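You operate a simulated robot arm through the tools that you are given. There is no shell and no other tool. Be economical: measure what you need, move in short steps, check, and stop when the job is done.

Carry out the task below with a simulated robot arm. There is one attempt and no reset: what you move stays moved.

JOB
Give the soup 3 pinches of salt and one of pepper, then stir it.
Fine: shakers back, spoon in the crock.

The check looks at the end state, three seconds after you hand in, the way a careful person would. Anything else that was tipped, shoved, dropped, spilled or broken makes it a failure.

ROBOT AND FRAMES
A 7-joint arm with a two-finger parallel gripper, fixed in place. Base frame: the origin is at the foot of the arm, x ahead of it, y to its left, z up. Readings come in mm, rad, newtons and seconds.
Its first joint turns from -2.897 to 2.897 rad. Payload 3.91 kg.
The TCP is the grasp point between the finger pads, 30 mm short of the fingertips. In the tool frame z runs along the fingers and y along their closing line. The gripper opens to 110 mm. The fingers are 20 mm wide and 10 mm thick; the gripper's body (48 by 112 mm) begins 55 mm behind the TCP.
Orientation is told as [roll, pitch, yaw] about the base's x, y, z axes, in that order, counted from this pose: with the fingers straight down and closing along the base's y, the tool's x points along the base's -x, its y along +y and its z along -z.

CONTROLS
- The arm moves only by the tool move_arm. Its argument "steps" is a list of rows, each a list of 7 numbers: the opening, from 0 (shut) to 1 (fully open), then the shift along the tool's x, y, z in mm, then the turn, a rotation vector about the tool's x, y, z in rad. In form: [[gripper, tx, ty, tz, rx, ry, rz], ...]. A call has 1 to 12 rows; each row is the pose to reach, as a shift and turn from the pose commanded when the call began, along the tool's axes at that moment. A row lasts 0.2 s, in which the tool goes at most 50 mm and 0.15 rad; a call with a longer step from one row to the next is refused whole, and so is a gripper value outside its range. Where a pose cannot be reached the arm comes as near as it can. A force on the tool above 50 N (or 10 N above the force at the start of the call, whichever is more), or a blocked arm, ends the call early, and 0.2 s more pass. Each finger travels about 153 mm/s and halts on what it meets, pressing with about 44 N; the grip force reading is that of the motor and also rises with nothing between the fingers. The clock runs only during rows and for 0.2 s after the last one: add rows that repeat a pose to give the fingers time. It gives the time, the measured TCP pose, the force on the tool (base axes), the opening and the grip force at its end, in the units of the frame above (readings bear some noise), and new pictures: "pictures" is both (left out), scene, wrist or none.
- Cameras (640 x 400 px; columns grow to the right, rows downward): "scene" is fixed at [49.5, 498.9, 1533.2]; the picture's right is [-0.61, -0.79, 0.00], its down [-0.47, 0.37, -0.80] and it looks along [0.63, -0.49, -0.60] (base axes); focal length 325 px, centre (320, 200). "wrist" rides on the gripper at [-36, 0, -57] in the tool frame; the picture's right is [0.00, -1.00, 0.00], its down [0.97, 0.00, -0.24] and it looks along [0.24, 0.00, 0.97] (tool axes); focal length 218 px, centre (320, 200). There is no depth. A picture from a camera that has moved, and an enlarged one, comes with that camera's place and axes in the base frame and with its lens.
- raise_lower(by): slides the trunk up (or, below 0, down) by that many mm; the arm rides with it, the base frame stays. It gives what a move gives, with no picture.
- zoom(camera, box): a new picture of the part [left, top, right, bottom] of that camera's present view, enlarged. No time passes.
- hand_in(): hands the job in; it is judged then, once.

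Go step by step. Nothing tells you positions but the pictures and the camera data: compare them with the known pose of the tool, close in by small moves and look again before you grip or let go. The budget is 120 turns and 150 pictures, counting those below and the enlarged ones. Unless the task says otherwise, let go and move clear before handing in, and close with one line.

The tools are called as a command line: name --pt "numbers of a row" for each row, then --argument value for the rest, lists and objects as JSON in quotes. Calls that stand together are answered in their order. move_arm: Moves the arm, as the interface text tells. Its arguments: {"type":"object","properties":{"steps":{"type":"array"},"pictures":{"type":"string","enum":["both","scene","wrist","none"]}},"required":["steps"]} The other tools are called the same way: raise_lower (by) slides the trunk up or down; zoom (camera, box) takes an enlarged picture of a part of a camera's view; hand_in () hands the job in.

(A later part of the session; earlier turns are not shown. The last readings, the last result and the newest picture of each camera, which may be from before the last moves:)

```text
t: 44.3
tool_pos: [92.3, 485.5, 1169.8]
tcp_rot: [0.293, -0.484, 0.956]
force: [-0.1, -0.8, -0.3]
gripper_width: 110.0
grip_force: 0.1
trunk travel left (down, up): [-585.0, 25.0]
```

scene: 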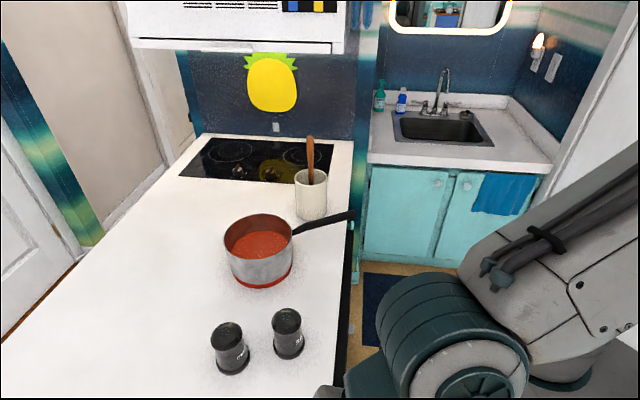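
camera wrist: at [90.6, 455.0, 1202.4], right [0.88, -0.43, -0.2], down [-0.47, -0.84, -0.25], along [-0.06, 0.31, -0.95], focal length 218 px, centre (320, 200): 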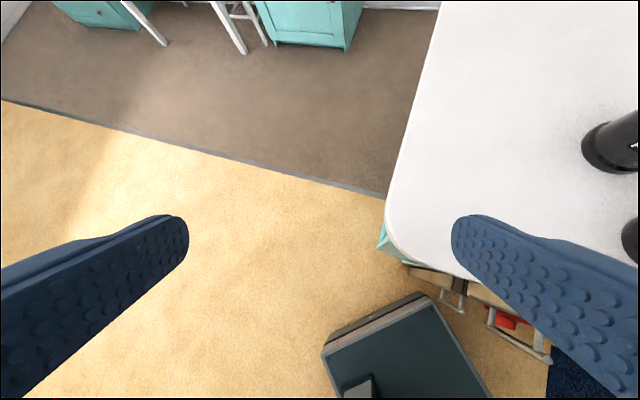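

It tracks now. I continue out toward the counter side and up.

move_arm --pt "1 -20 -12 -4 0 0 0" --pt "1 -39 -24 -8 0 0 0" --pt "1 -58 -36 -11 0 0 0" --pt "1 -78 -49 -15 0 0 0" --pt "1 -78 -49 -15 0 0 0" --pictures "wrist"

```text
t: 45.5
tool_pos: [165.8, 511.1, 1213.7]
tcp_rot: [0.292, -0.501, 0.966]
force: [-0.2, -0.2, 0.6]
gripper_width: 110.2
grip_force: 0.1
trunk travel left (down, up): [-585.0, 25.0]
camera wrist: at [182.8, 506.8, 1278.1], right [0.87, -0.43, -0.25], down [-0.49, -0.83, -0.27], along [-0.1, 0.35, -0.93], focal length 218 px, centre (320, 200)
```

wrist: 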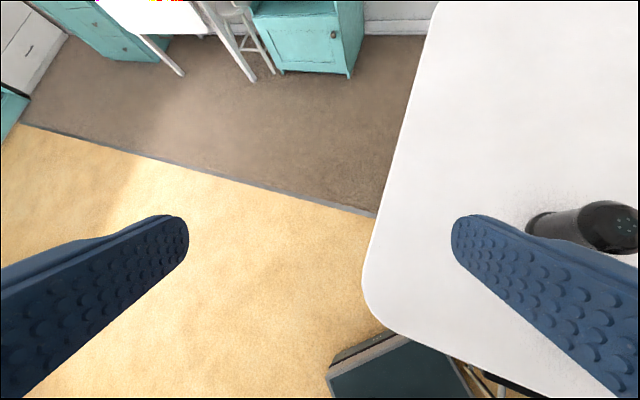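

The arm has unfolded to r≈537. I now turn in one blended move to the pepper approach orientation (facing +x, 33° down) at (290,438), staying high.

move_arm --pt "0.75 0 -14 -3 0.089 -0.053 0.063" --pt "0.75 0 -29 -5 0.178 -0.106 0.126" --pt "0.75 -1 -43 -8 0.268 -0.159 0.19" --pt "0.75 -1 -57 -10 0.357 -0.212 0.253" --pt "0.75 -1 -72 -13 0.446 -0.265 0.316" --pt "0.75 -1 -86 -15 0.535 -0.318 0.379"

```text
t: 46.1
tool_pos: [212.5, 486.7, 1223.4]
tcp_rot: [0.321, -0.542, 0.7]
force: [0.0, 0.9, 0.1]
gripper_width: 82.5
grip_force: 0.0
trunk travel left (down, up): [-585.0, 25.0]
stopped in row 3: the arm was blocked; the commanded pose is now the measured one
camera wrist: at [225.9, 475.0, 1287.8], right [0.73, -0.62, -0.27], down [-0.68, -0.67, -0.31], along [0.01, 0.41, -0.91], focal length 218 px, centre (320, 200)
```

scene: 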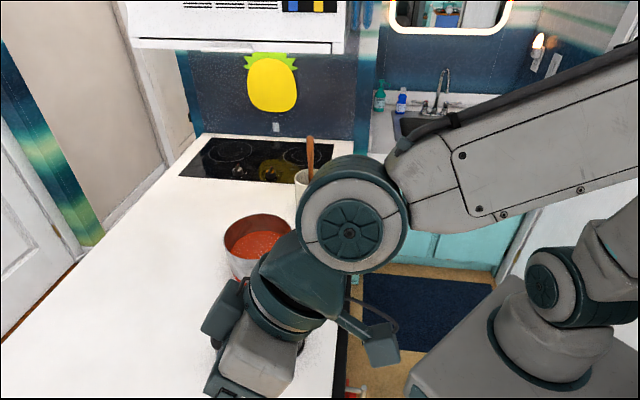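
wrist: 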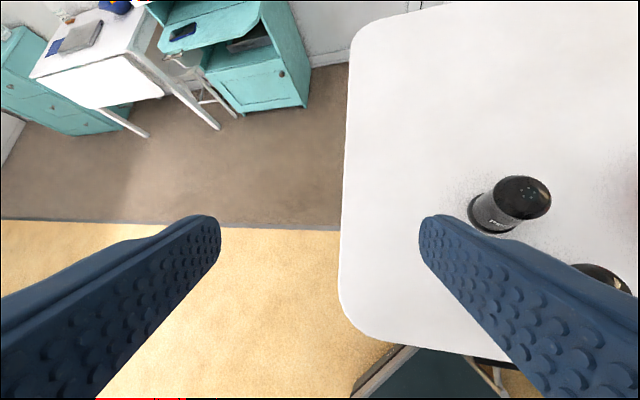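

Blocked again, though it tracked the path correctly up to that point. I retry with the same goal in smaller, slower increments.

move_arm --pt "0.75 -1 -6 0 0.05 -0.032 0.027" --pt "0.75 -2 -12 0 0.1 -0.064 0.055" --pt "0.75 -3 -19 1 0.151 -0.096 0.082" --pt "0.75 -3 -25 1 0.201 -0.128 0.11" --pt "0.75 -4 -31 2 0.252 -0.16 0.137" --pt "0.75 -5 -37 2 0.302 -0.192 0.165"

```text
t: 47.1
tool_pos: [251.5, 463.5, 1233.4]
tcp_rot: [0.392, -0.547, 0.429]
force: [-0.5, -0.2, -1.0]
gripper_width: 82.7
grip_force: 0.1
trunk travel left (down, up): [-585.0, 25.0]
stopped in row 4: the arm was blocked; the commanded pose is now the measured one
camera wrist: at [263.0, 446.2, 1296.8], right [0.57, -0.76, -0.33], down [-0.82, -0.48, -0.31], along [0.08, 0.45, -0.89], focal length 218 px, centre (320, 200)
```

scene: 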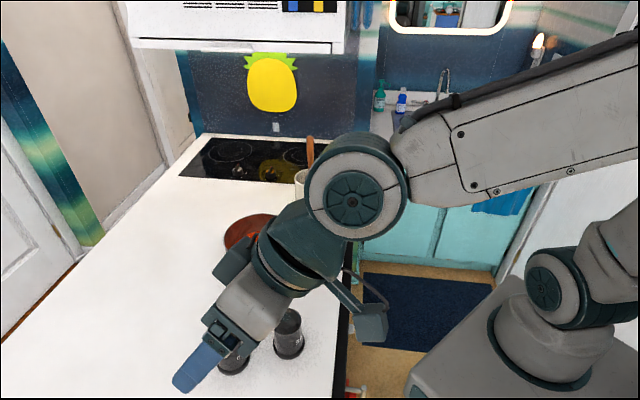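
wrist: 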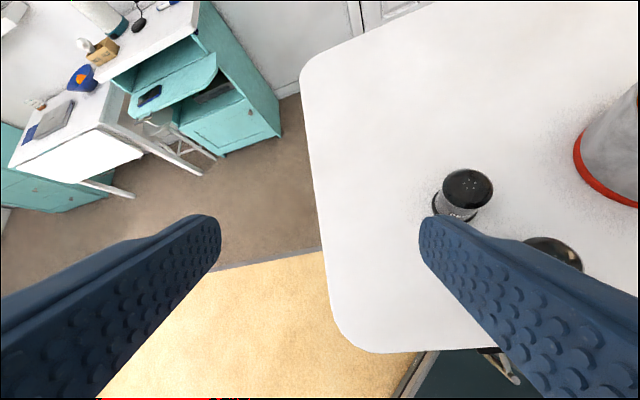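

The tool keeps rolling rather than yawing, so that approach direction is near a joint limit. I return to a comfortable tool-down pose. Then I'll approach the pepper near-radially but steeper (about 52° down), which passes above the salt.

move_arm --pt "0.75 -9 -17 -2 0.046 0.069 0.005" --pt "0.75 -18 -34 -4 0.092 0.137 0.01" --pt "0.75 -27 -50 -6 0.137 0.205 0.016" --pt "0.75 -36 -67 -8 0.183 0.274 0.021" --pt "0.75 -46 -84 -10 0.229 0.343 0.026" --pt "0.75 -55 -100 -12 0.275 0.411 0.032" --pt "0.75 -64 -117 -14 0.32 0.48 0.037" --pt "0.75 -73 -134 -16 0.366 0.548 0.042" --pt "0.75 -73 -134 -16 0.366 0.548 0.042"

```text
t: 49.1
tool_pos: [379.6, 379.0, 1241.9]
tcp_rot: [-0.006, -0.004, 0.498]
force: [-0.1, 0.2, -0.2]
gripper_width: 82.7
grip_force: 0.1
trunk travel left (down, up): [-585.0, 25.0]
camera wrist: at [409.9, 396.6, 1298.0], right [0.48, -0.88, 0.01], down [-0.85, -0.46, 0.24], along [-0.21, -0.12, -0.97], focal length 218 px, centre (320, 200)
```

scene: 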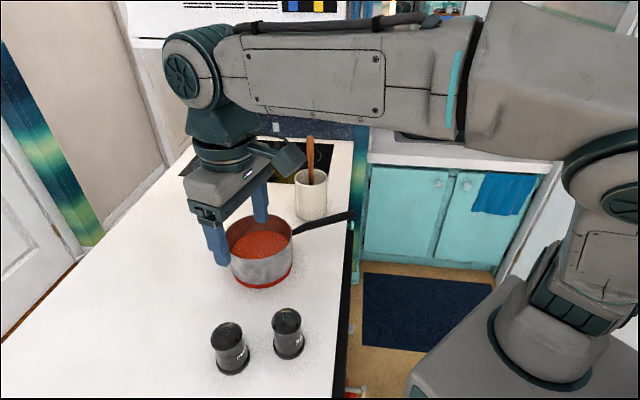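
wrist: 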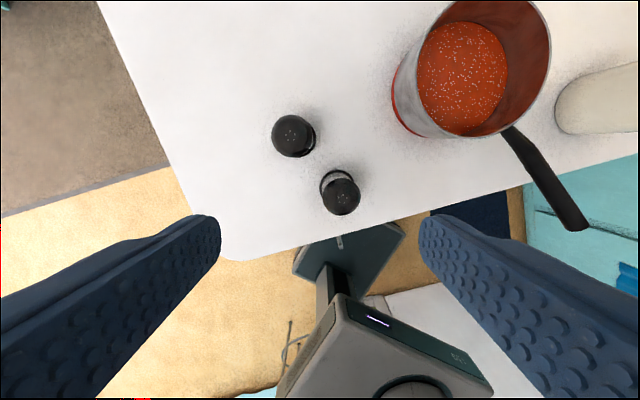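

The arm tracks cleanly again, with pepper at about (405,435) and both shakers standing. I set yaw 0.65 and tilt to 52° down at the standoff, staying high.

move_arm --pt "0.8 12 13 20 0 0 -0.075" --pt "0.8 24 27 42 0 0 -0.15" --pt "0.8 24 27 42 0 0 -0.15" --pictures "none"

move_arm --pt "0.8 0 0 0 0 -0.11 0" --pt "0.8 0 0 0 0 -0.22 0" --pt "0.8 0 0 0 0 -0.33 0" --pt "0.8 0 0 0 0 -0.44 0" --pt "0.8 0 0 0 0 -0.55 0" --pt "0.8 0 0 0 0 -0.66 0" --pt "0.8 0 0 0 0 -0.66 0"

```text
t: 49.9
tool_pos: [346.4, 391.8, 1198.7]
tcp_rot: [-0.006, -0.005, 0.647]
force: [-0.3, 0.9, -0.4]
gripper_width: 88.2
grip_force: 0.0
trunk travel left (down, up): [-585.0, 25.0]
```

```text
t: 51.2
tool_pos: [414.6, 331.9, 1197.7]
tcp_rot: [-0.043, -0.559, 0.474]
force: [-0.3, 0.6, 0.6]
gripper_width: 88.1
grip_force: 0.2
trunk travel left (down, up): [-585.0, 25.0]
stopped in row 6: the arm was blocked; the commanded pose is now the measured one
camera wrist: at [413.0, 334.3, 1262.8], right [0.44, -0.9, 0.04], down [-0.85, -0.43, -0.31], along [0.29, 0.11, -0.95], focal length 218 px, centre (320, 200)
```

scene: 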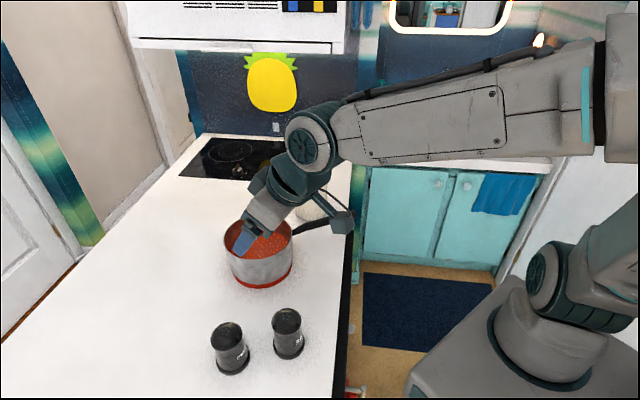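
wrist: 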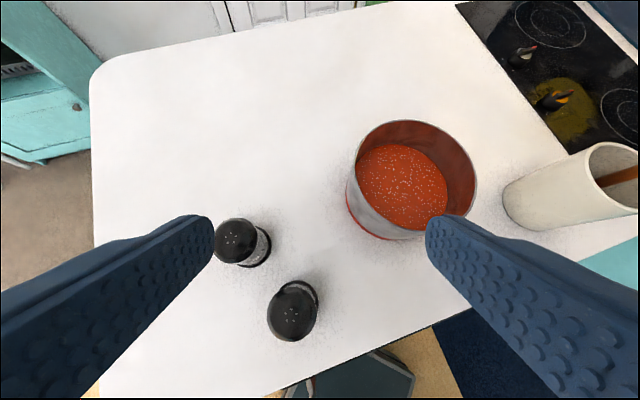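

The redundant elbow snapped across and shifted the hand sideways, but nothing was touched, since the hand is still at z≈1198. From this more natural posture I re-level and re-aim slowly.

move_arm --pt "0.8 0 0 0 -0.03 -0.03 -0.025" --pt "0.8 0 0 0 -0.06 -0.065 -0.05" --pt "0.8 0 0 0 -0.093 -0.1 -0.074" --pt "0.8 0 0 0 -0.093 -0.1 -0.074" --pictures "none"

```text
t: 52.2
tool_pos: [413.0, 332.6, 1196.4]
tcp_rot: [0.0, -0.658, 0.571]
force: [0.1, 0.3, -0.1]
gripper_width: 88.3
grip_force: 0.0
trunk travel left (down, up): [-585.0, 25.0]
```

move_arm --pt "0.8 2 14 -2 -0.008 0 -0.01" --pt "0.8 5 28 -4 -0.016 0 -0.021" --pt "0.8 7 42 -5 -0.025 0 -0.031" --pt "0.8 9 57 -7 -0.033 0 -0.042" --pt "0.8 12 71 -9 -0.041 0 -0.052" --pt "0.8 14 85 -11 -0.049 0 -0.063" --pt "0.8 14 85 -11 -0.049 0 -0.063"

```text
t: 53.8
tool_pos: [358.2, 388.3, 1199.3]
tcp_rot: [0.034, -0.655, 0.614]
force: [-0.2, 0.3, -0.1]
gripper_width: 88.0
grip_force: 0.1
trunk travel left (down, up): [-585.0, 25.0]
camera wrist: at [353.6, 384.1, 1265.2], right [0.59, -0.8, -0.03], down [-0.74, -0.54, -0.4], along [0.31, 0.26, -0.92], focal length 218 px, centre (320, 200)
```

scene: 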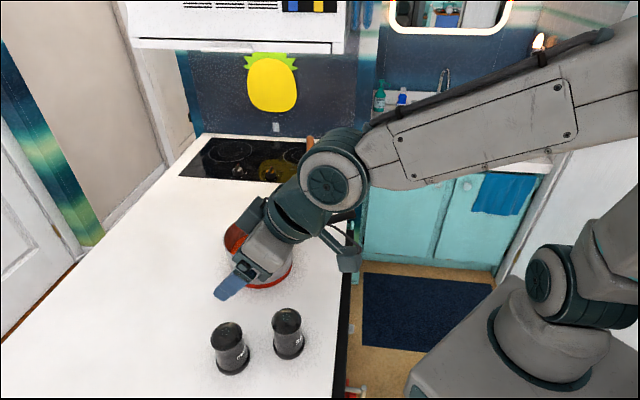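
wrist: 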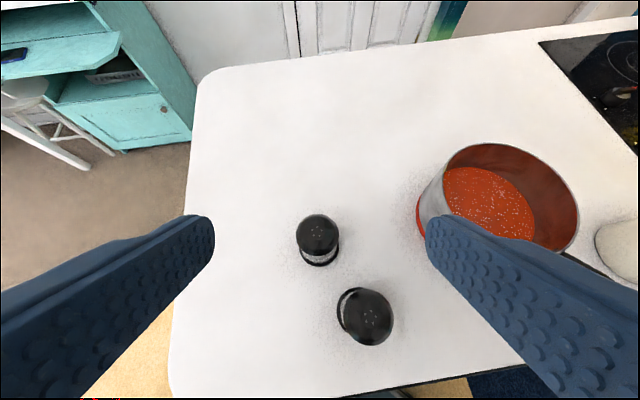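

A limit appears whenever the tool points right of radial. I switch to a truly radial heading (0.83 rad), where the hand at 52° still passes above the salt.

move_arm --pt "0.8 2 -1 0 -0.033 0 -0.055" --pt "0.8 3 -2 -1 -0.066 0 -0.11" --pt "0.8 4 -2 -3 -0.1 0 -0.165" --pt "0.8 5 -3 -4 -0.132 0 -0.22" --pt "0.8 5 -3 -4 -0.132 0 -0.22"

```text
t: 55.0
tool_pos: [349.3, 386.6, 1195.5]
tcp_rot: [-0.041, -0.653, 0.929]
force: [0.1, -0.2, 0.2]
gripper_width: 88.1
grip_force: 0.1
trunk travel left (down, up): [-585.0, 25.0]
camera wrist: at [343.1, 384.9, 1262.5], right [0.79, -0.62, 0.03], down [-0.56, -0.73, -0.4], along [0.27, 0.3, -0.92], focal length 218 px, centre (320, 200)
```

scene: 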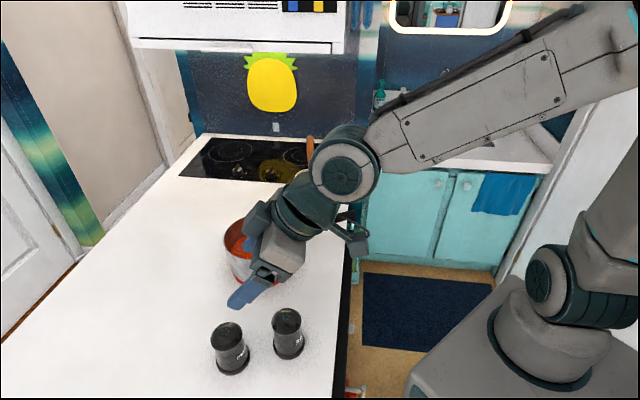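
wrist: 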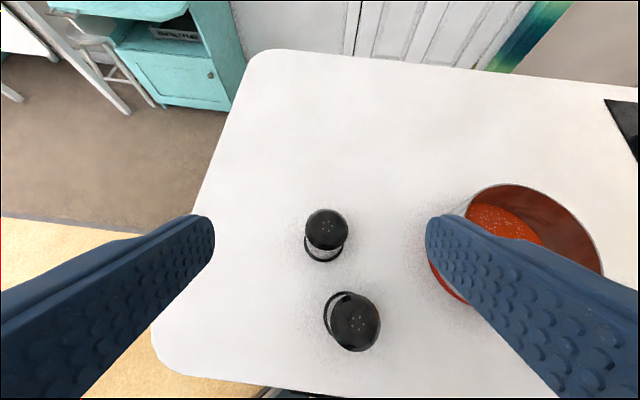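

Nearly radial now. Pepper measures about (403,435), so I trim roll and about 10 mm lateral, then lower the trunk toward standoff height and look.

move_arm --pt "0.8 0 -5 0 0 0 0.025" --pt "0.8 0 -9.5 0 0 0 0.049" --pt "0.8 0 -9.5 0 0 0 0.049" --pictures "none"

raise_lower --by -140

move_arm --pt "0.8 0 0 0 0 0 0"

```text
t: 55.8
tool_pos: [357.5, 381.7, 1196.6]
tcp_rot: [-0.001, -0.655, 0.865]
force: [0.2, -0.8, 0.0]
gripper_width: 87.9
grip_force: 0.1
trunk travel left (down, up): [-585.0, 25.0]
```

```text
t: 57.4
tool_pos: [358.0, 382.2, 1056.7]
tcp_rot: [-0.001, -0.656, 0.866]
force: [0.4, -0.4, -0.7]
gripper_width: 88.0
grip_force: 0.1
trunk travel left (down, up): [-445.0, 165.0]
```

```text
t: 57.8
tool_pos: [358.0, 382.4, 1055.9]
tcp_rot: [-0.001, -0.655, 0.865]
force: [0.5, 0.0, 0.0]
gripper_width: 88.0
grip_force: 0.0
trunk travel left (down, up): [-445.0, 165.0]
camera wrist: at [352.4, 377.8, 1122.6], right [0.76, -0.65, 0.0], down [-0.59, -0.7, -0.4], along [0.26, 0.3, -0.92], focal length 218 px, centre (320, 200)
```

scene: 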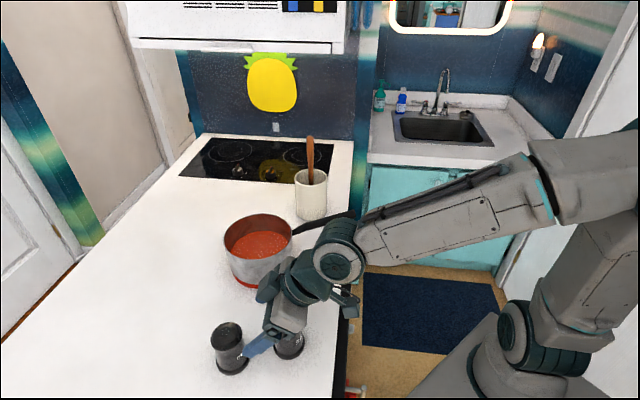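
wrist: 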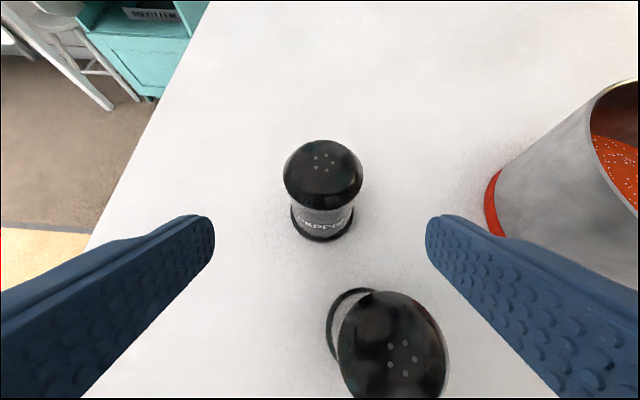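

Pepper is centred, and the salt sits below and behind the hand. I advance 60% of the way and check.

move_arm --pt "0.8 2 0 18 0 0 0" --pt "0.8 4 -1 37 0 0 0" --pt "0.8 6 -1 55 0 0 0" --pt "0.8 8 -1 73 0 0 0" --pt "0.8 8 -1 73 0 0 0"

```text
t: 59.0
tool_pos: [381.9, 410.2, 994.4]
tcp_rot: [-0.002, -0.655, 0.866]
force: [0.2, -0.3, -0.1]
gripper_width: 88.0
grip_force: 0.0
trunk travel left (down, up): [-445.0, 165.0]
camera wrist: at [377.8, 406.2, 1060.8], right [0.76, -0.65, 0.0], down [-0.59, -0.7, -0.4], along [0.26, 0.3, -0.92], focal length 218 px, centre (320, 200)
```

scene: 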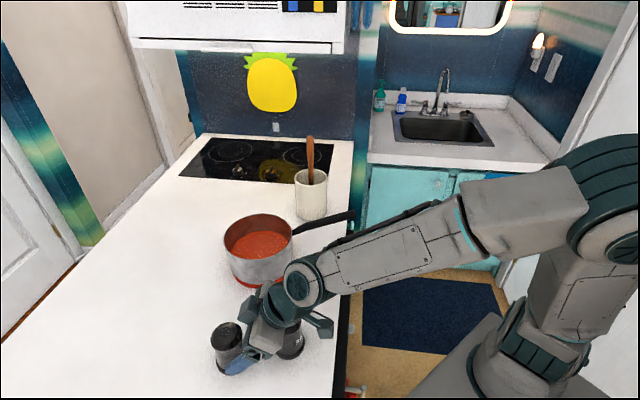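
wrist: 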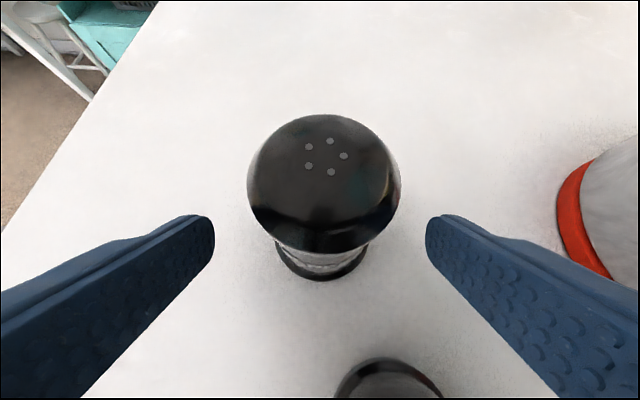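

It's well aligned. I make the final advance and check clearance to the salt with a zoom.

move_arm --pt "0.8 2 0 13 0 0 0" --pt "0.8 3 0 26 0 0 0" --pt "0.8 4 0 38 0 0 0" --pt "0.8 5 0 50 0 0 0" --pt "0.8 5 0 50 0 0 0" --pictures "wrist"

zoom --camera "scene" --box '[190, 250, 350, 390]'

```text
t: 60.2
tool_pos: [400.4, 431.2, 952.3]
tcp_rot: [-0.001, -0.655, 0.866]
force: [0.0, 0.1, 0.3]
gripper_width: 88.2
grip_force: 0.1
trunk travel left (down, up): [-445.0, 165.0]
camera wrist: at [395.3, 427.1, 1018.3], right [0.76, -0.65, 0.0], down [-0.59, -0.7, -0.4], along [0.26, 0.3, -0.92], focal length 218 px, centre (320, 200)
```

wrist: 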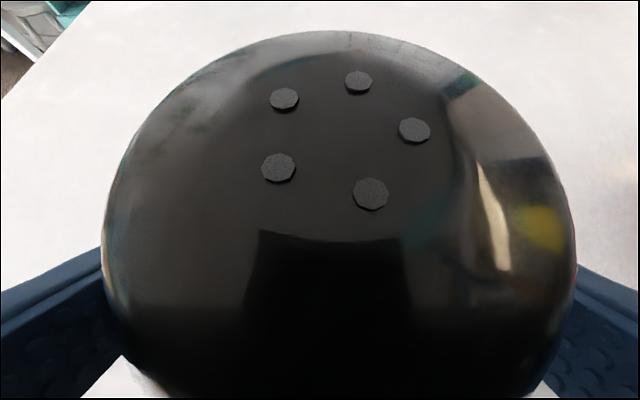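

```text
2.86 times, centred on (270, 320) of scene
camera zoom: at [49.5, 498.9, 1533.2], right [-0.61, -0.79, 0.0], down [-0.47, 0.37, -0.8], along [0.63, -0.49, -0.6], focal length 930 px, centre (463, -143)
```

zoom: 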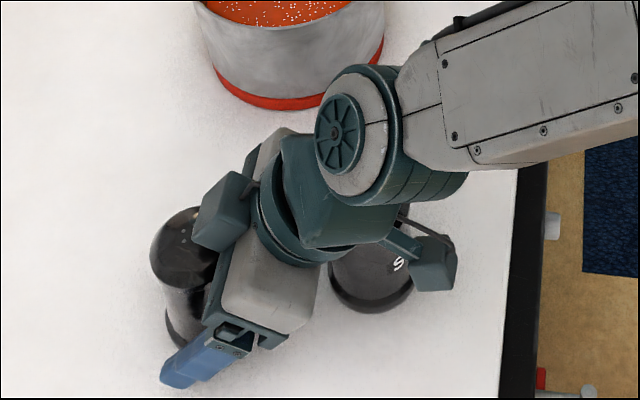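

No contact forces, and the hand is clear above the salt. I close on the pepper.

move_arm --pt "0.6 0 0 0 0 0 0" --pt "0.3 0 0 0 0 0 0" --pt "0.3 0 0 0 0 0 0" --pt "0.3 0 0 0 0 0 0" --pictures "wrist"

```text
t: 61.2
tool_pos: [400.1, 431.7, 953.3]
tcp_rot: [-0.001, -0.655, 0.867]
force: [1.0, 0.1, 0.9]
gripper_width: 56.7
grip_force: 43.9
trunk travel left (down, up): [-445.0, 165.0]
camera wrist: at [395.4, 426.8, 1018.6], right [0.76, -0.65, 0.0], down [-0.59, -0.7, -0.4], along [0.26, 0.3, -0.92], focal length 218 px, centre (320, 200)
```

wrist: 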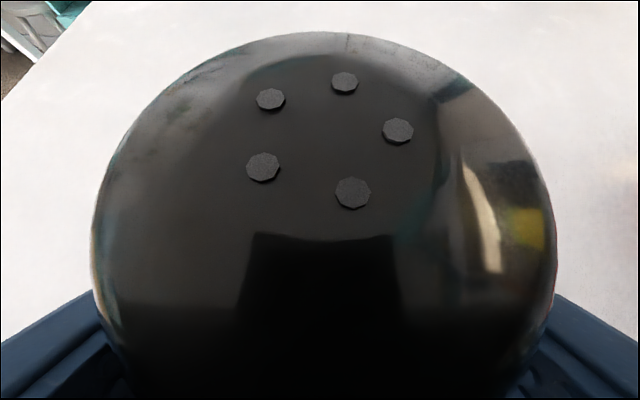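

Gripped at 56.7 mm; the return pose is (400.2, 431.4, 952.8). I lift.

raise_lower --by 164

zoom --camera "scene" --box '[190, 220, 390, 390]'

```text
t: 63.1
tool_pos: [401.2, 429.9, 1117.7]
tcp_rot: [-0.001, -0.653, 0.867]
force: [0.2, 0.6, -0.8]
gripper_width: 56.3
grip_force: 43.4
trunk travel left (down, up): [-609.0, 1.0]
```

```text
2.35 times, centred on (290, 305) of scene
camera zoom: at [49.5, 498.9, 1533.2], right [-0.61, -0.79, 0.0], down [-0.47, 0.37, -0.8], along [0.63, -0.49, -0.6], focal length 766 px, centre (391, -47)
```

zoom: 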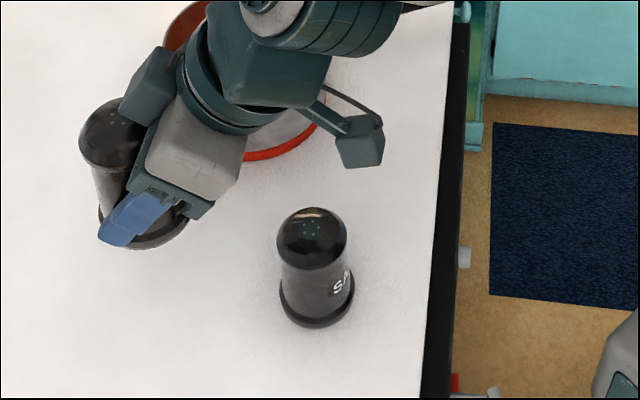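

Pepper is lifted and the salt is undisturbed. I carry the pepper over the pot, keeping the heading at or left of radial.

move_arm --pt "0.3 -3 -28 1 0.025 0 0.032" --pt "0.3 -6 -56 2 0.05 0 0.065" --pt "0.3 -10 -85 2 0.074 0 0.097" --pt "0.3 -13 -113 3 0.099 0 0.129" --pt "0.3 -16 -141 4 0.124 0 0.162" --pt "0.3 -19 -169 5 0.149 0 0.194" --pt "0.3 -22 -198 5 0.173 0 0.226" --pt "0.3 -25 -226 6 0.198 0 0.259" --pt "0.3 -29 -254 7 0.223 0 0.291" --pt "0.3 -29 -254 7 0.223 0 0.291"

```text
t: 65.3
tool_pos: [612.7, 287.0, 1128.8]
tcp_rot: [-0.002, -0.654, 0.499]
force: [-0.1, 0.5, -0.8]
gripper_width: 56.5
grip_force: 44.5
trunk travel left (down, up): [-609.0, 1.0]
camera wrist: at [605.5, 284.7, 1195.2], right [0.48, -0.88, 0.0], down [-0.81, -0.44, -0.4], along [0.35, 0.19, -0.92], focal length 218 px, centre (320, 200)
```

scene: 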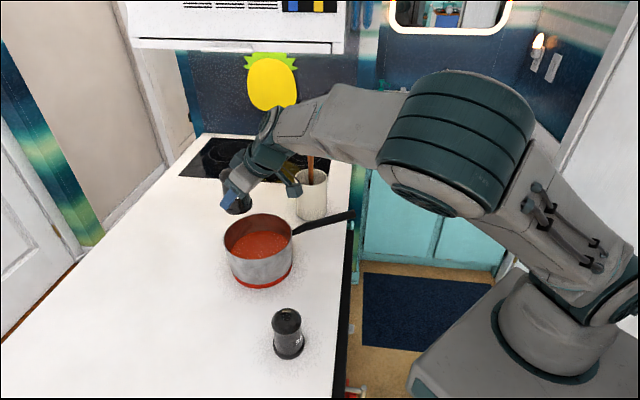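
wrist: 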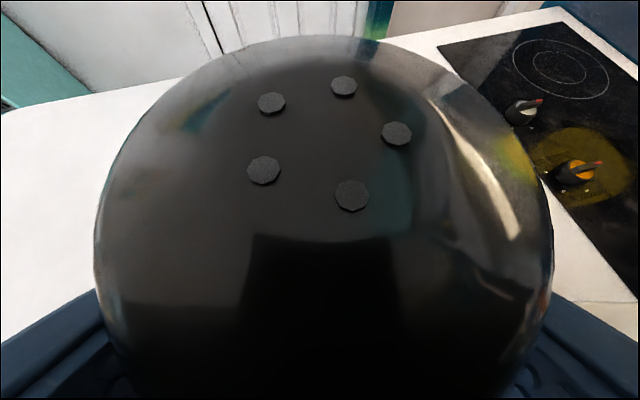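

The elbow has swung out to the left, so I pitch up slowly and watch for limits. The shaker stays upright enough not to pour.

move_arm --pt "0.3 0 0 0 0 -0.1 0" --pt "0.3 0 0 0 0 -0.2 0" --pt "0.3 0 0 0 0 -0.3 0" --pt "0.3 0 0 0 0 -0.4 0" --pictures "scene"

```text
t: 66.3
tool_pos: [610.5, 286.8, 1128.7]
tcp_rot: [-0.005, -1.055, 0.504]
force: [0.2, 0.3, -2.2]
gripper_width: 56.3
grip_force: 44.2
trunk travel left (down, up): [-609.0, 1.0]
```

scene: 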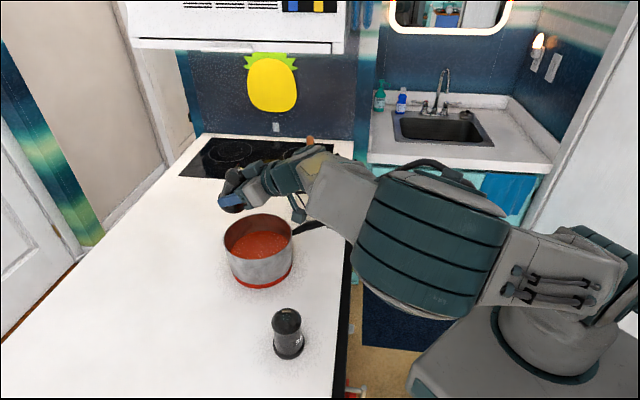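

The elbow is at about z≈1200, clear of the counter, and tracking is fine. I continue to horizontal.

move_arm --pt "0.3 0 0 0 0 -0.08 0" --pt "0.3 0 0 0 0 -0.16 0" --pt "0.3 0 0 0 0 -0.24 0" --pt "0.3 0 0 0 0 -0.32 0" --pictures "scene"

```text
t: 67.3
tool_pos: [611.2, 288.2, 1142.5]
tcp_rot: [-0.015, -1.365, 0.514]
force: [0.0, 0.5, -1.1]
gripper_width: 56.4
grip_force: 43.5
out of reach, approached as far as the arm can: row 4
trunk travel left (down, up): [-609.0, 1.0]
```

scene: 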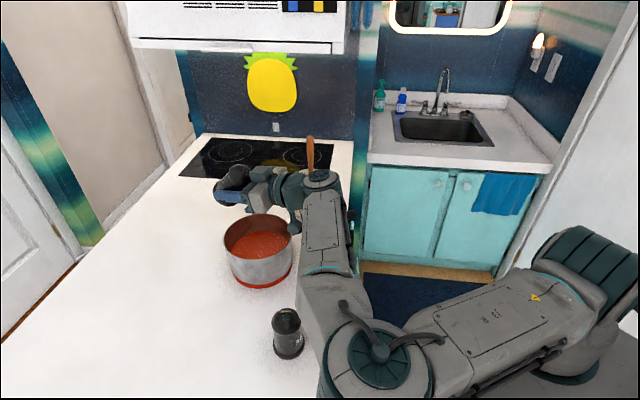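

The elbow has sagged low because the forearm wants to rise to level the tool, with the shoulder currently high. I back the pitch off, then lower the trunk while raising the hand equally so the forearm comes up from below.

move_arm --pt "0.3 0 0 0 0 0.08 0" --pt "0.3 0 0 0 0 0.16 0" --pt "0.3 0 0 0 0 0.24 0" --pt "0.3 0 0 0 0 0.31 0" --pt "0.3 0 0 0 0 0.31 0" --pictures "none"

move_arm --pt "0.3 -17 0 -10 0 0 0" --pt "0.3 -35 0 -20 0 0 0" --pt "0.3 -52 0 -29 0 0 0" --pt "0.3 -70 0 -39 0 0 0" --pt "0.3 -70 0 -39 0 0 0" --pictures "none"

raise_lower --by -80

move_arm --pt "0.3 0 0 0 0 0 0" --pictures "scene"

```text
t: 68.5
tool_pos: [611.9, 286.6, 1140.1]
tcp_rot: [-0.001, -1.063, 0.5]
force: [0.5, -0.9, -1.5]
gripper_width: 56.3
grip_force: 44.4
trunk travel left (down, up): [-609.0, 1.0]
```

```text
t: 69.7
tool_pos: [611.3, 287.3, 1220.8]
tcp_rot: [-0.005, -1.065, 0.5]
force: [-0.6, -0.4, -2.0]
gripper_width: 56.3
grip_force: 44.3
trunk travel left (down, up): [-609.0, 1.0]
```

```text
t: 70.9
tool_pos: [611.7, 287.4, 1142.2]
tcp_rot: [-0.004, -1.066, 0.5]
force: [0.1, -0.2, -1.8]
gripper_width: 56.4
grip_force: 44.2
trunk travel left (down, up): [-529.0, 81.0]
```

```text
t: 71.3
tool_pos: [611.2, 287.9, 1142.1]
tcp_rot: [-0.003, -1.064, 0.501]
force: [1.3, -0.6, -1.2]
gripper_width: 56.3
grip_force: 43.8
trunk travel left (down, up): [-529.0, 81.0]
```

scene: 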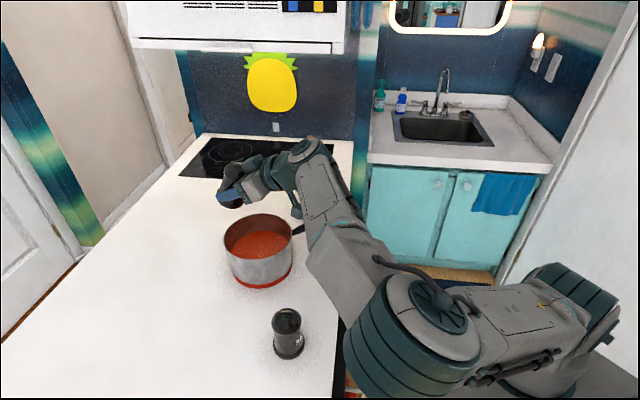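

Tracking is good. Another two cycles of trunk-down, hand-up.

move_arm --pt "0.3 -17 0 -10 0 0 0" --pt "0.3 -35 0 -20 0 0 0" --pt "0.3 -52 0 -29 0 0 0" --pt "0.3 -70 0 -39 0 0 0" --pt "0.3 -70 0 -39 0 0 0" --pictures "none"

raise_lower --by -80

move_arm --pt "0.3 -17 0 -10 0 0 0" --pt "0.3 -35 0 -20 0 0 0" --pt "0.3 -52 0 -29 0 0 0" --pt "0.3 -70 0 -39 0 0 0" --pt "0.3 -70 0 -39 0 0 0" --pictures "scene"

```text
t: 72.5
tool_pos: [610.1, 289.7, 1221.2]
tcp_rot: [-0.005, -1.064, 0.501]
force: [0.1, 0.1, -1.2]
gripper_width: 56.3
grip_force: 44.1
trunk travel left (down, up): [-529.0, 81.0]
```

```text
t: 73.7
tool_pos: [611.1, 288.7, 1142.6]
tcp_rot: [-0.003, -1.064, 0.5]
force: [0.6, -0.6, -1.3]
gripper_width: 55.9
grip_force: 44.2
trunk travel left (down, up): [-449.0, 161.0]
```

```text
t: 74.8
tool_pos: [610.4, 289.9, 1220.6]
tcp_rot: [-0.005, -1.065, 0.501]
force: [0.5, -0.4, -1.9]
gripper_width: 56.2
grip_force: 43.7
trunk travel left (down, up): [-449.0, 161.0]
```

scene: 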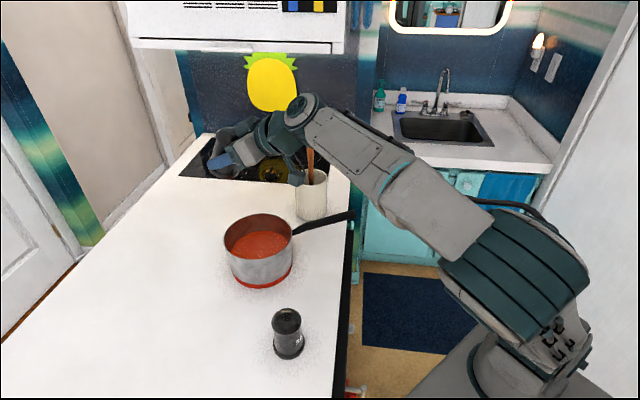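

Now the arm is well extended with the elbow back in a good place. I lower the trunk another 80 mm, which keeps the posture, and pitch to horizontal.

raise_lower --by -80

move_arm --pt "0.3 0 0 0 0 -0.1 0" --pt "0.3 0 0 0 0 -0.2 0" --pt "0.3 0 0 0 0 -0.3 0" --pt "0.3 0 0 0 0 -0.4 0" --pt "0.3 0 0 0 0 -0.5 0" --pt "0.3 0 0 0 0 -0.5 0" --pictures "scene"

```text
t: 76.0
tool_pos: [610.1, 288.7, 1140.9]
tcp_rot: [-0.003, -1.065, 0.499]
force: [0.3, 0.4, 0.2]
gripper_width: 56.1
grip_force: 43.7
trunk travel left (down, up): [-369.0, 241.0]
```

```text
t: 77.4
tool_pos: [611.1, 289.6, 1141.5]
tcp_rot: [-0.404, -1.566, 0.899]
force: [0.4, -1.6, -2.8]
gripper_width: 56.1
grip_force: 43.9
trunk travel left (down, up): [-369.0, 241.0]
```

scene: 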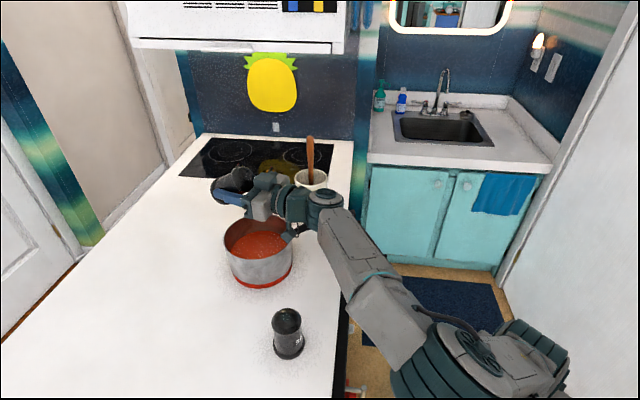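

The tool is horizontal over the pot. I begin the spin, part way first, with the top still above horizontal.

move_arm --pt "0.3 0 0 0 0 0 0.12" --pt "0.3 0 0 0 0 0 0.24" --pt "0.3 0 0 0 0 0 0.36" --pt "0.3 0 0 0 0 0 0.48" --pt "0.3 0 0 0 0 0 0.6" --pt "0.3 0 0 0 0 0 0.72" --pt "0.3 0 0 0 0 0 0.84" --pt "0.3 0 0 0 0 0 0.96" --pt "0.3 0 0 0 0 0 1.08" --pt "0.3 0 0 0 0 0 1.2" --pictures "scene"

```text
t: 79.6
tool_pos: [610.9, 290.4, 1141.3]
tcp_rot: [1.565, -0.37, -1.07]
force: [-0.7, -0.3, -2.3]
gripper_width: 56.1
grip_force: 44.2
trunk travel left (down, up): [-369.0, 241.0]
```

scene: 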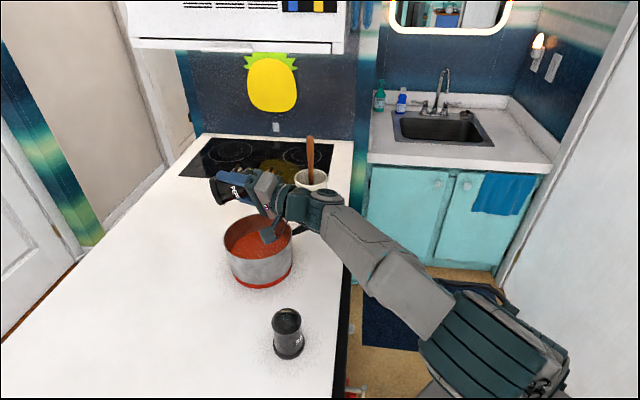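

Fine so far. I complete the inversion to about 2.8 rad.

move_arm --pt "0.3 0 0 0 0 0 0.14" --pt "0.3 0 0 0 0 0 0.28" --pt "0.3 0 0 0 0 0 0.42" --pt "0.3 0 0 0 0 0 0.56" --pt "0.3 0 0 0 0 0 0.7" --pt "0.3 0 0 0 0 0 0.84" --pt "0.3 0 0 0 0 0 0.98" --pt "0.3 0 0 0 0 0 1.12" --pt "0.3 0 0 0 0 0 1.26" --pt "0.3 0 0 0 0 0 1.4" --pt "0.3 0 0 0 0 0 1.54" --pt "0.3 0 0 0 0 0 1.6"

zoom --camera "scene" --box '[200, 160, 330, 290]'

```text
t: 82.2
tool_pos: [610.9, 289.9, 1140.7]
tcp_rot: [1.553, 1.229, -1.093]
force: [-0.4, -0.5, -1.9]
gripper_width: 55.9
grip_force: 43.8
trunk travel left (down, up): [-369.0, 241.0]
camera wrist: at [565.2, 251.8, 1106.9], right [-0.45, 0.83, -0.34], down [-0.36, 0.17, 0.92], along [0.82, 0.53, 0.22], focal length 218 px, centre (320, 200)
```

scene: 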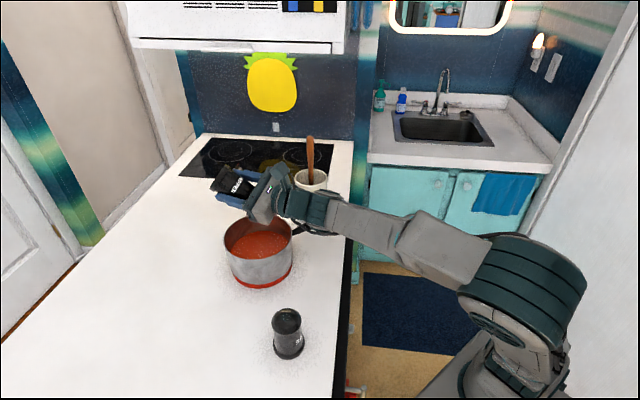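
wrist: 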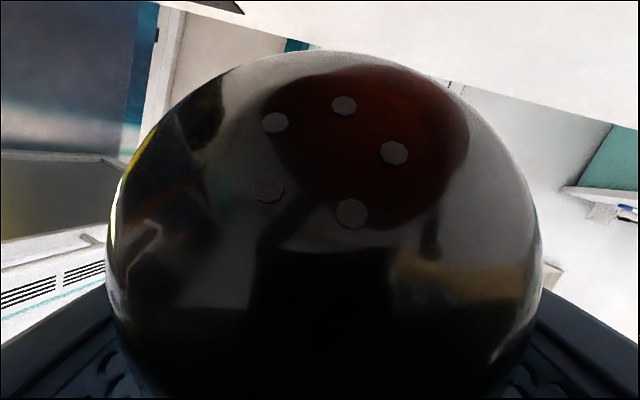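

```text
3.08 times, centred on (265, 225) of scene
camera zoom: at [49.5, 498.9, 1533.2], right [-0.61, -0.79, 0.0], down [-0.47, 0.37, -0.8], along [0.63, -0.49, -0.6], focal length 1001 px, centre (489, 123)
```

zoom: 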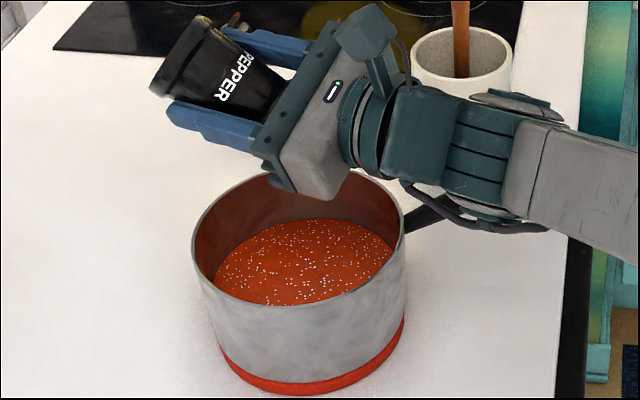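

The pepper is inverted over the soup with no pepper released yet. The wrist passes near the pot handle, so I ease up 30 mm slowly first, then do exactly one shake.

move_arm --pt "0.3 5 2 0 0 0 0" --pt "0.3 10 3.5 0 0 0 0" --pt "0.3 15 5 0 0 0 0" --pt "0.3 20 7 0 0 0 0" --pt "0.3 24 8.5 0 0 0 0" --pt "0.3 28 10 0 0 0 0" --pt "0.3 28 10 0 0 0 0" --pictures "none"

zoom --camera "scene" --box '[240, 228, 288, 258]'

```text
t: 83.8
tool_pos: [609.9, 291.2, 1170.3]
tcp_rot: [1.552, 1.227, -1.092]
force: [-0.3, 0.2, -1.7]
gripper_width: 55.8
grip_force: 44.4
trunk travel left (down, up): [-369.0, 241.0]
```

```text
13.33 times, centred on (264, 243) of scene
camera zoom: at [49.5, 498.9, 1533.2], right [-0.61, -0.79, 0.0], down [-0.47, 0.37, -0.8], along [0.63, -0.49, -0.6], focal length 4339 px, centre (1067, -373)
```

zoom: 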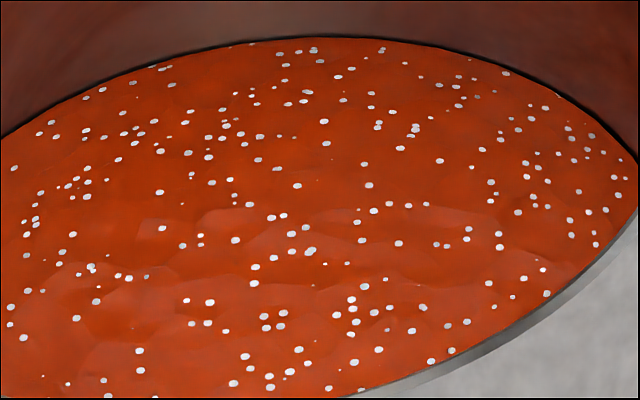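

Only salt is there so far. Now one pepper shake.

move_arm --pt "0.3 -37 -13 0 0 0 0" --pt "0.3 0 0 0 0 0 0" --pt "0.3 0 0 0 0 0 0" --pictures "none"

zoom --camera "scene" --box '[240, 228, 288, 258]'

```text
t: 84.6
tool_pos: [612.1, 289.4, 1171.2]
tcp_rot: [1.553, 1.228, -1.09]
force: [-0.4, -0.5, -1.9]
gripper_width: 55.8
grip_force: 43.9
trunk travel left (down, up): [-369.0, 241.0]
```

```text
13.33 times, centred on (264, 243) of scene
camera zoom: at [49.5, 498.9, 1533.2], right [-0.61, -0.79, 0.0], down [-0.47, 0.37, -0.8], along [0.63, -0.49, -0.6], focal length 4339 px, centre (1067, -373)
```

zoom: 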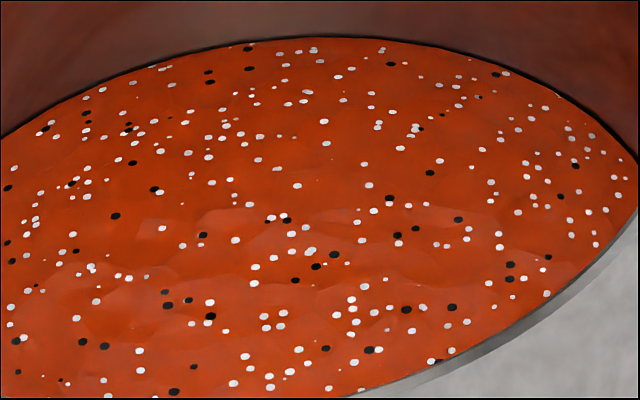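

One pinch of pepper is in, visible as black specks. I turn the shaker upright again.

move_arm --pt "0.3 0 0 0 0 0 -0.05" --pt "0.3 0 0 0 0 0 -0.15" --pt "0.3 0 0 0 0 0 -0.28" --pt "0.3 0 0 0 0 0 -0.42" --pt "0.3 0 0 0 0 0 -0.56" --pt "0.3 0 0 0 0 0 -0.7" --pt "0.3 0 0 0 0 0 -0.84" --pt "0.3 0 0 0 0 0 -0.98" --pt "0.3 0 0 0 0 0 -1.12" --pt "0.3 0 0 0 0 0 -1.26" --pt "0.3 0 0 0 0 0 -1.4" --pt "0.3 0 0 0 0 0 -1.54" --pictures "none"

move_arm --pt "0.3 0 0 0 0 0 -0.14" --pt "0.3 0 0 0 0 0 -0.28" --pt "0.3 0 0 0 0 0 -0.42" --pt "0.3 0 0 0 0 0 -0.56" --pt "0.3 0 0 0 0 0 -0.7" --pt "0.3 0 0 0 0 0 -0.84" --pt "0.3 0 0 0 0 0 -0.98" --pt "0.3 0 0 0 0 0 -1.12" --pt "0.3 0 0 0 0 0 -1.26" --pt "0.3 0 0 0 0 0 -1.26" --pictures "none"

move_arm --pt "0.3 0 0 0 0 0.1 0" --pt "0.3 0 0 0 0 0.2 0" --pt "0.3 0 0 0 0 0.3 0" --pt "0.3 0 0 0 0 0.4 0" --pt "0.3 0 0 0 0 0.5 0" --pt "0.3 0 0 0 0 0.5 0"

```text
t: 87.2
tool_pos: [609.3, 290.9, 1170.3]
tcp_rot: [1.564, -0.315, -1.07]
force: [0.1, -1.1, -2.7]
gripper_width: 56.0
grip_force: 44.2
trunk travel left (down, up): [-369.0, 241.0]
```

```text
t: 89.4
tool_pos: [611.3, 289.9, 1170.1]
tcp_rot: [-0.545, -1.564, 1.042]
force: [0.5, -0.2, -2.2]
gripper_width: 55.4
grip_force: 44.0
trunk travel left (down, up): [-369.0, 241.0]
```

```text
t: 90.8
tool_pos: [611.9, 289.9, 1170.5]
tcp_rot: [-0.005, -1.062, 0.501]
force: [-0.3, 0.5, -1.9]
gripper_width: 55.6
grip_force: 44.4
trunk travel left (down, up): [-369.0, 241.0]
camera wrist: at [581.8, 275.3, 1228.7], right [0.48, -0.88, 0.0], down [-0.6, -0.33, -0.73], along [0.64, 0.35, -0.68], focal length 218 px, centre (320, 200)
```

scene: 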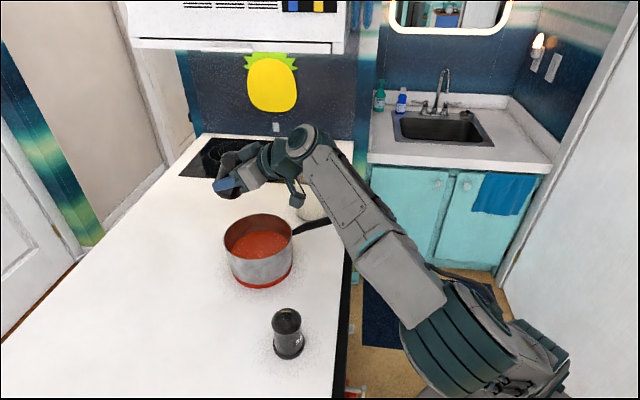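
wrist: 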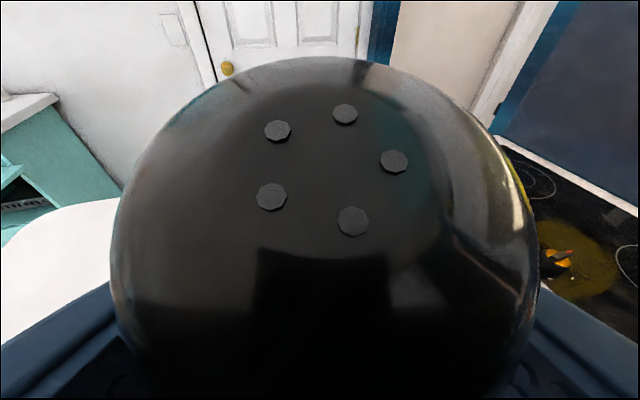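

Upright again. I pitch back to the pickup angle and carry the pepper back above its spot.

move_arm --pt "0.3 0 0 0 0 0.1 0" --pt "0.3 0 0 0 0 0.2 0" --pt "0.3 0 0 0 0 0.3 0" --pt "0.3 0 0 0 0 0.408 0" --pt "0.3 0 0 0 0 0.408 0" --pictures "none"

move_arm --pt "0.3 13 22 -3 -0.022 0 -0.029" --pt "0.3 25 45 -6 -0.044 0 -0.058" --pt "0.3 38 68 -8 -0.067 0 -0.087" --pt "0.3 51 90 -11 -0.089 0 -0.116" --pt "0.3 64 113 -14 -0.111 0 -0.145" --pictures "scene"

```text
t: 92.0
tool_pos: [611.5, 290.7, 1170.7]
tcp_rot: [-0.001, -0.656, 0.499]
force: [0.6, -0.4, -2.3]
gripper_width: 55.5
grip_force: 43.7
trunk travel left (down, up): [-369.0, 241.0]
```

```text
t: 93.2
tool_pos: [505.7, 361.7, 1141.0]
tcp_rot: [-0.002, -0.655, 0.685]
force: [0.3, 0.0, -1.4]
gripper_width: 55.6
grip_force: 44.2
trunk travel left (down, up): [-369.0, 241.0]
```

scene: 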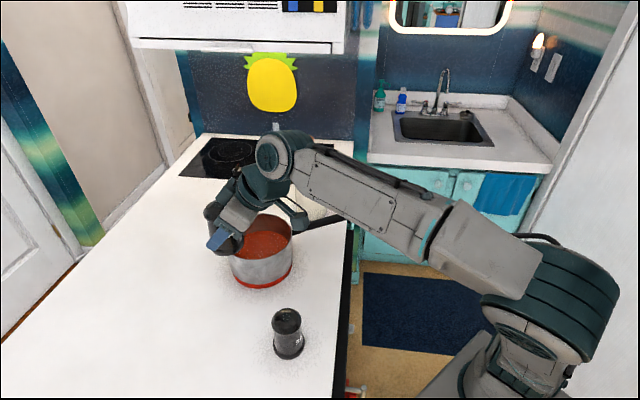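

Good posture. I continue the second half to above the pepper's spot.

move_arm --pt "0.3 9 24 0 -0.022 0 -0.029" --pt "0.3 18 48 -1 -0.044 0 -0.058" --pt "0.3 27 72 -1 -0.066 0 -0.086" --pt "0.3 37 97 -2 -0.088 0 -0.115" --pt "0.3 46 121 -2 -0.11 0 -0.144" --pt "0.3 46 121 -2 -0.11 0 -0.144"

```text
t: 94.6
tool_pos: [400.2, 431.3, 1115.2]
tcp_rot: [-0.003, -0.657, 0.865]
force: [-0.5, 0.0, -2.0]
gripper_width: 55.5
grip_force: 43.8
trunk travel left (down, up): [-369.0, 241.0]
camera wrist: at [395.7, 427.7, 1181.1], right [0.76, -0.65, 0.0], down [-0.6, -0.7, -0.4], along [0.26, 0.3, -0.92], focal length 218 px, centre (320, 200)
```

scene: 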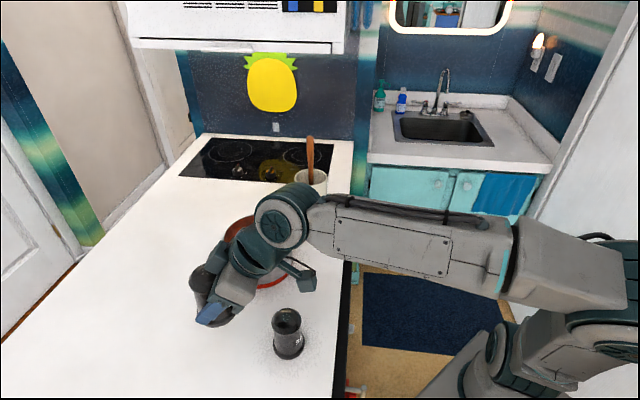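
wrist: 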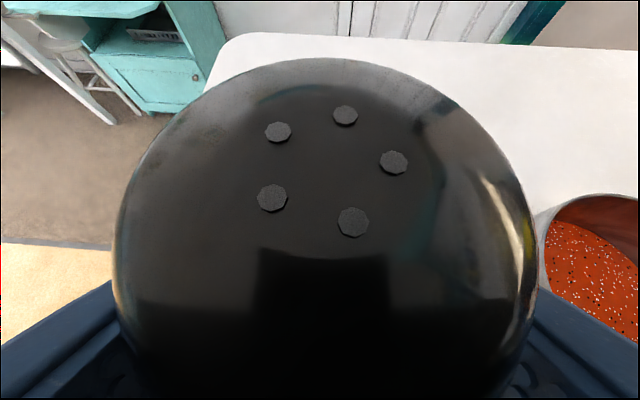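

It's exactly above its spot. I lower with the trunk and check clearance to the salt.

raise_lower --by -150

zoom --camera "scene" --box '[180, 220, 380, 390]'

```text
t: 96.4
tool_pos: [400.9, 431.7, 966.0]
tcp_rot: [-0.003, -0.655, 0.865]
force: [-0.1, 0.4, -1.5]
gripper_width: 55.5
grip_force: 43.4
trunk travel left (down, up): [-219.0, 391.0]
```

```text
2.35 times, centred on (280, 305) of scene
camera zoom: at [49.5, 498.9, 1533.2], right [-0.61, -0.79, 0.0], down [-0.47, 0.37, -0.8], along [0.63, -0.49, -0.6], focal length 766 px, centre (414, -47)
```

zoom: 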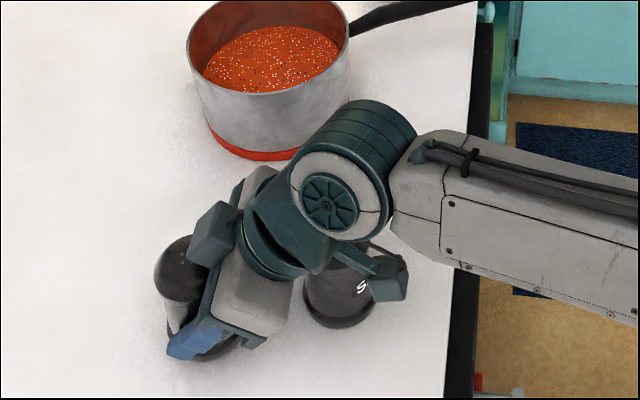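

Clear of the salt. Now I fine-lower while watching the force.

move_arm --pt "0.3 1.2 0 1.6 0 0 0" --pt "0.3 2.4 0 3.2 0 0 0" --pt "0.3 3.6 0 4.8 0 0 0" --pt "0.3 4.9 0 6.4 0 0 0" --pt "0.3 4.9 0 6.4 0 0 0" --pictures "none"

move_arm --pt "0.3 0.6 0 0.8 0 0 0" --pt "0.3 1.2 0 1.6 0 0 0" --pt "0.3 1.2 0 1.6 0 0 0" --pictures "none"

```text
t: 97.6
tool_pos: [400.0, 431.1, 957.6]
tcp_rot: [-0.003, -0.657, 0.865]
force: [0.4, -0.3, -1.8]
gripper_width: 55.8
grip_force: 44.8
trunk travel left (down, up): [-219.0, 391.0]
```

```text
t: 98.4
tool_pos: [400.5, 430.6, 955.1]
tcp_rot: [-0.005, -0.657, 0.864]
force: [-0.6, -0.4, 2.5]
gripper_width: 55.8
grip_force: 44.2
trunk travel left (down, up): [-219.0, 391.0]
```

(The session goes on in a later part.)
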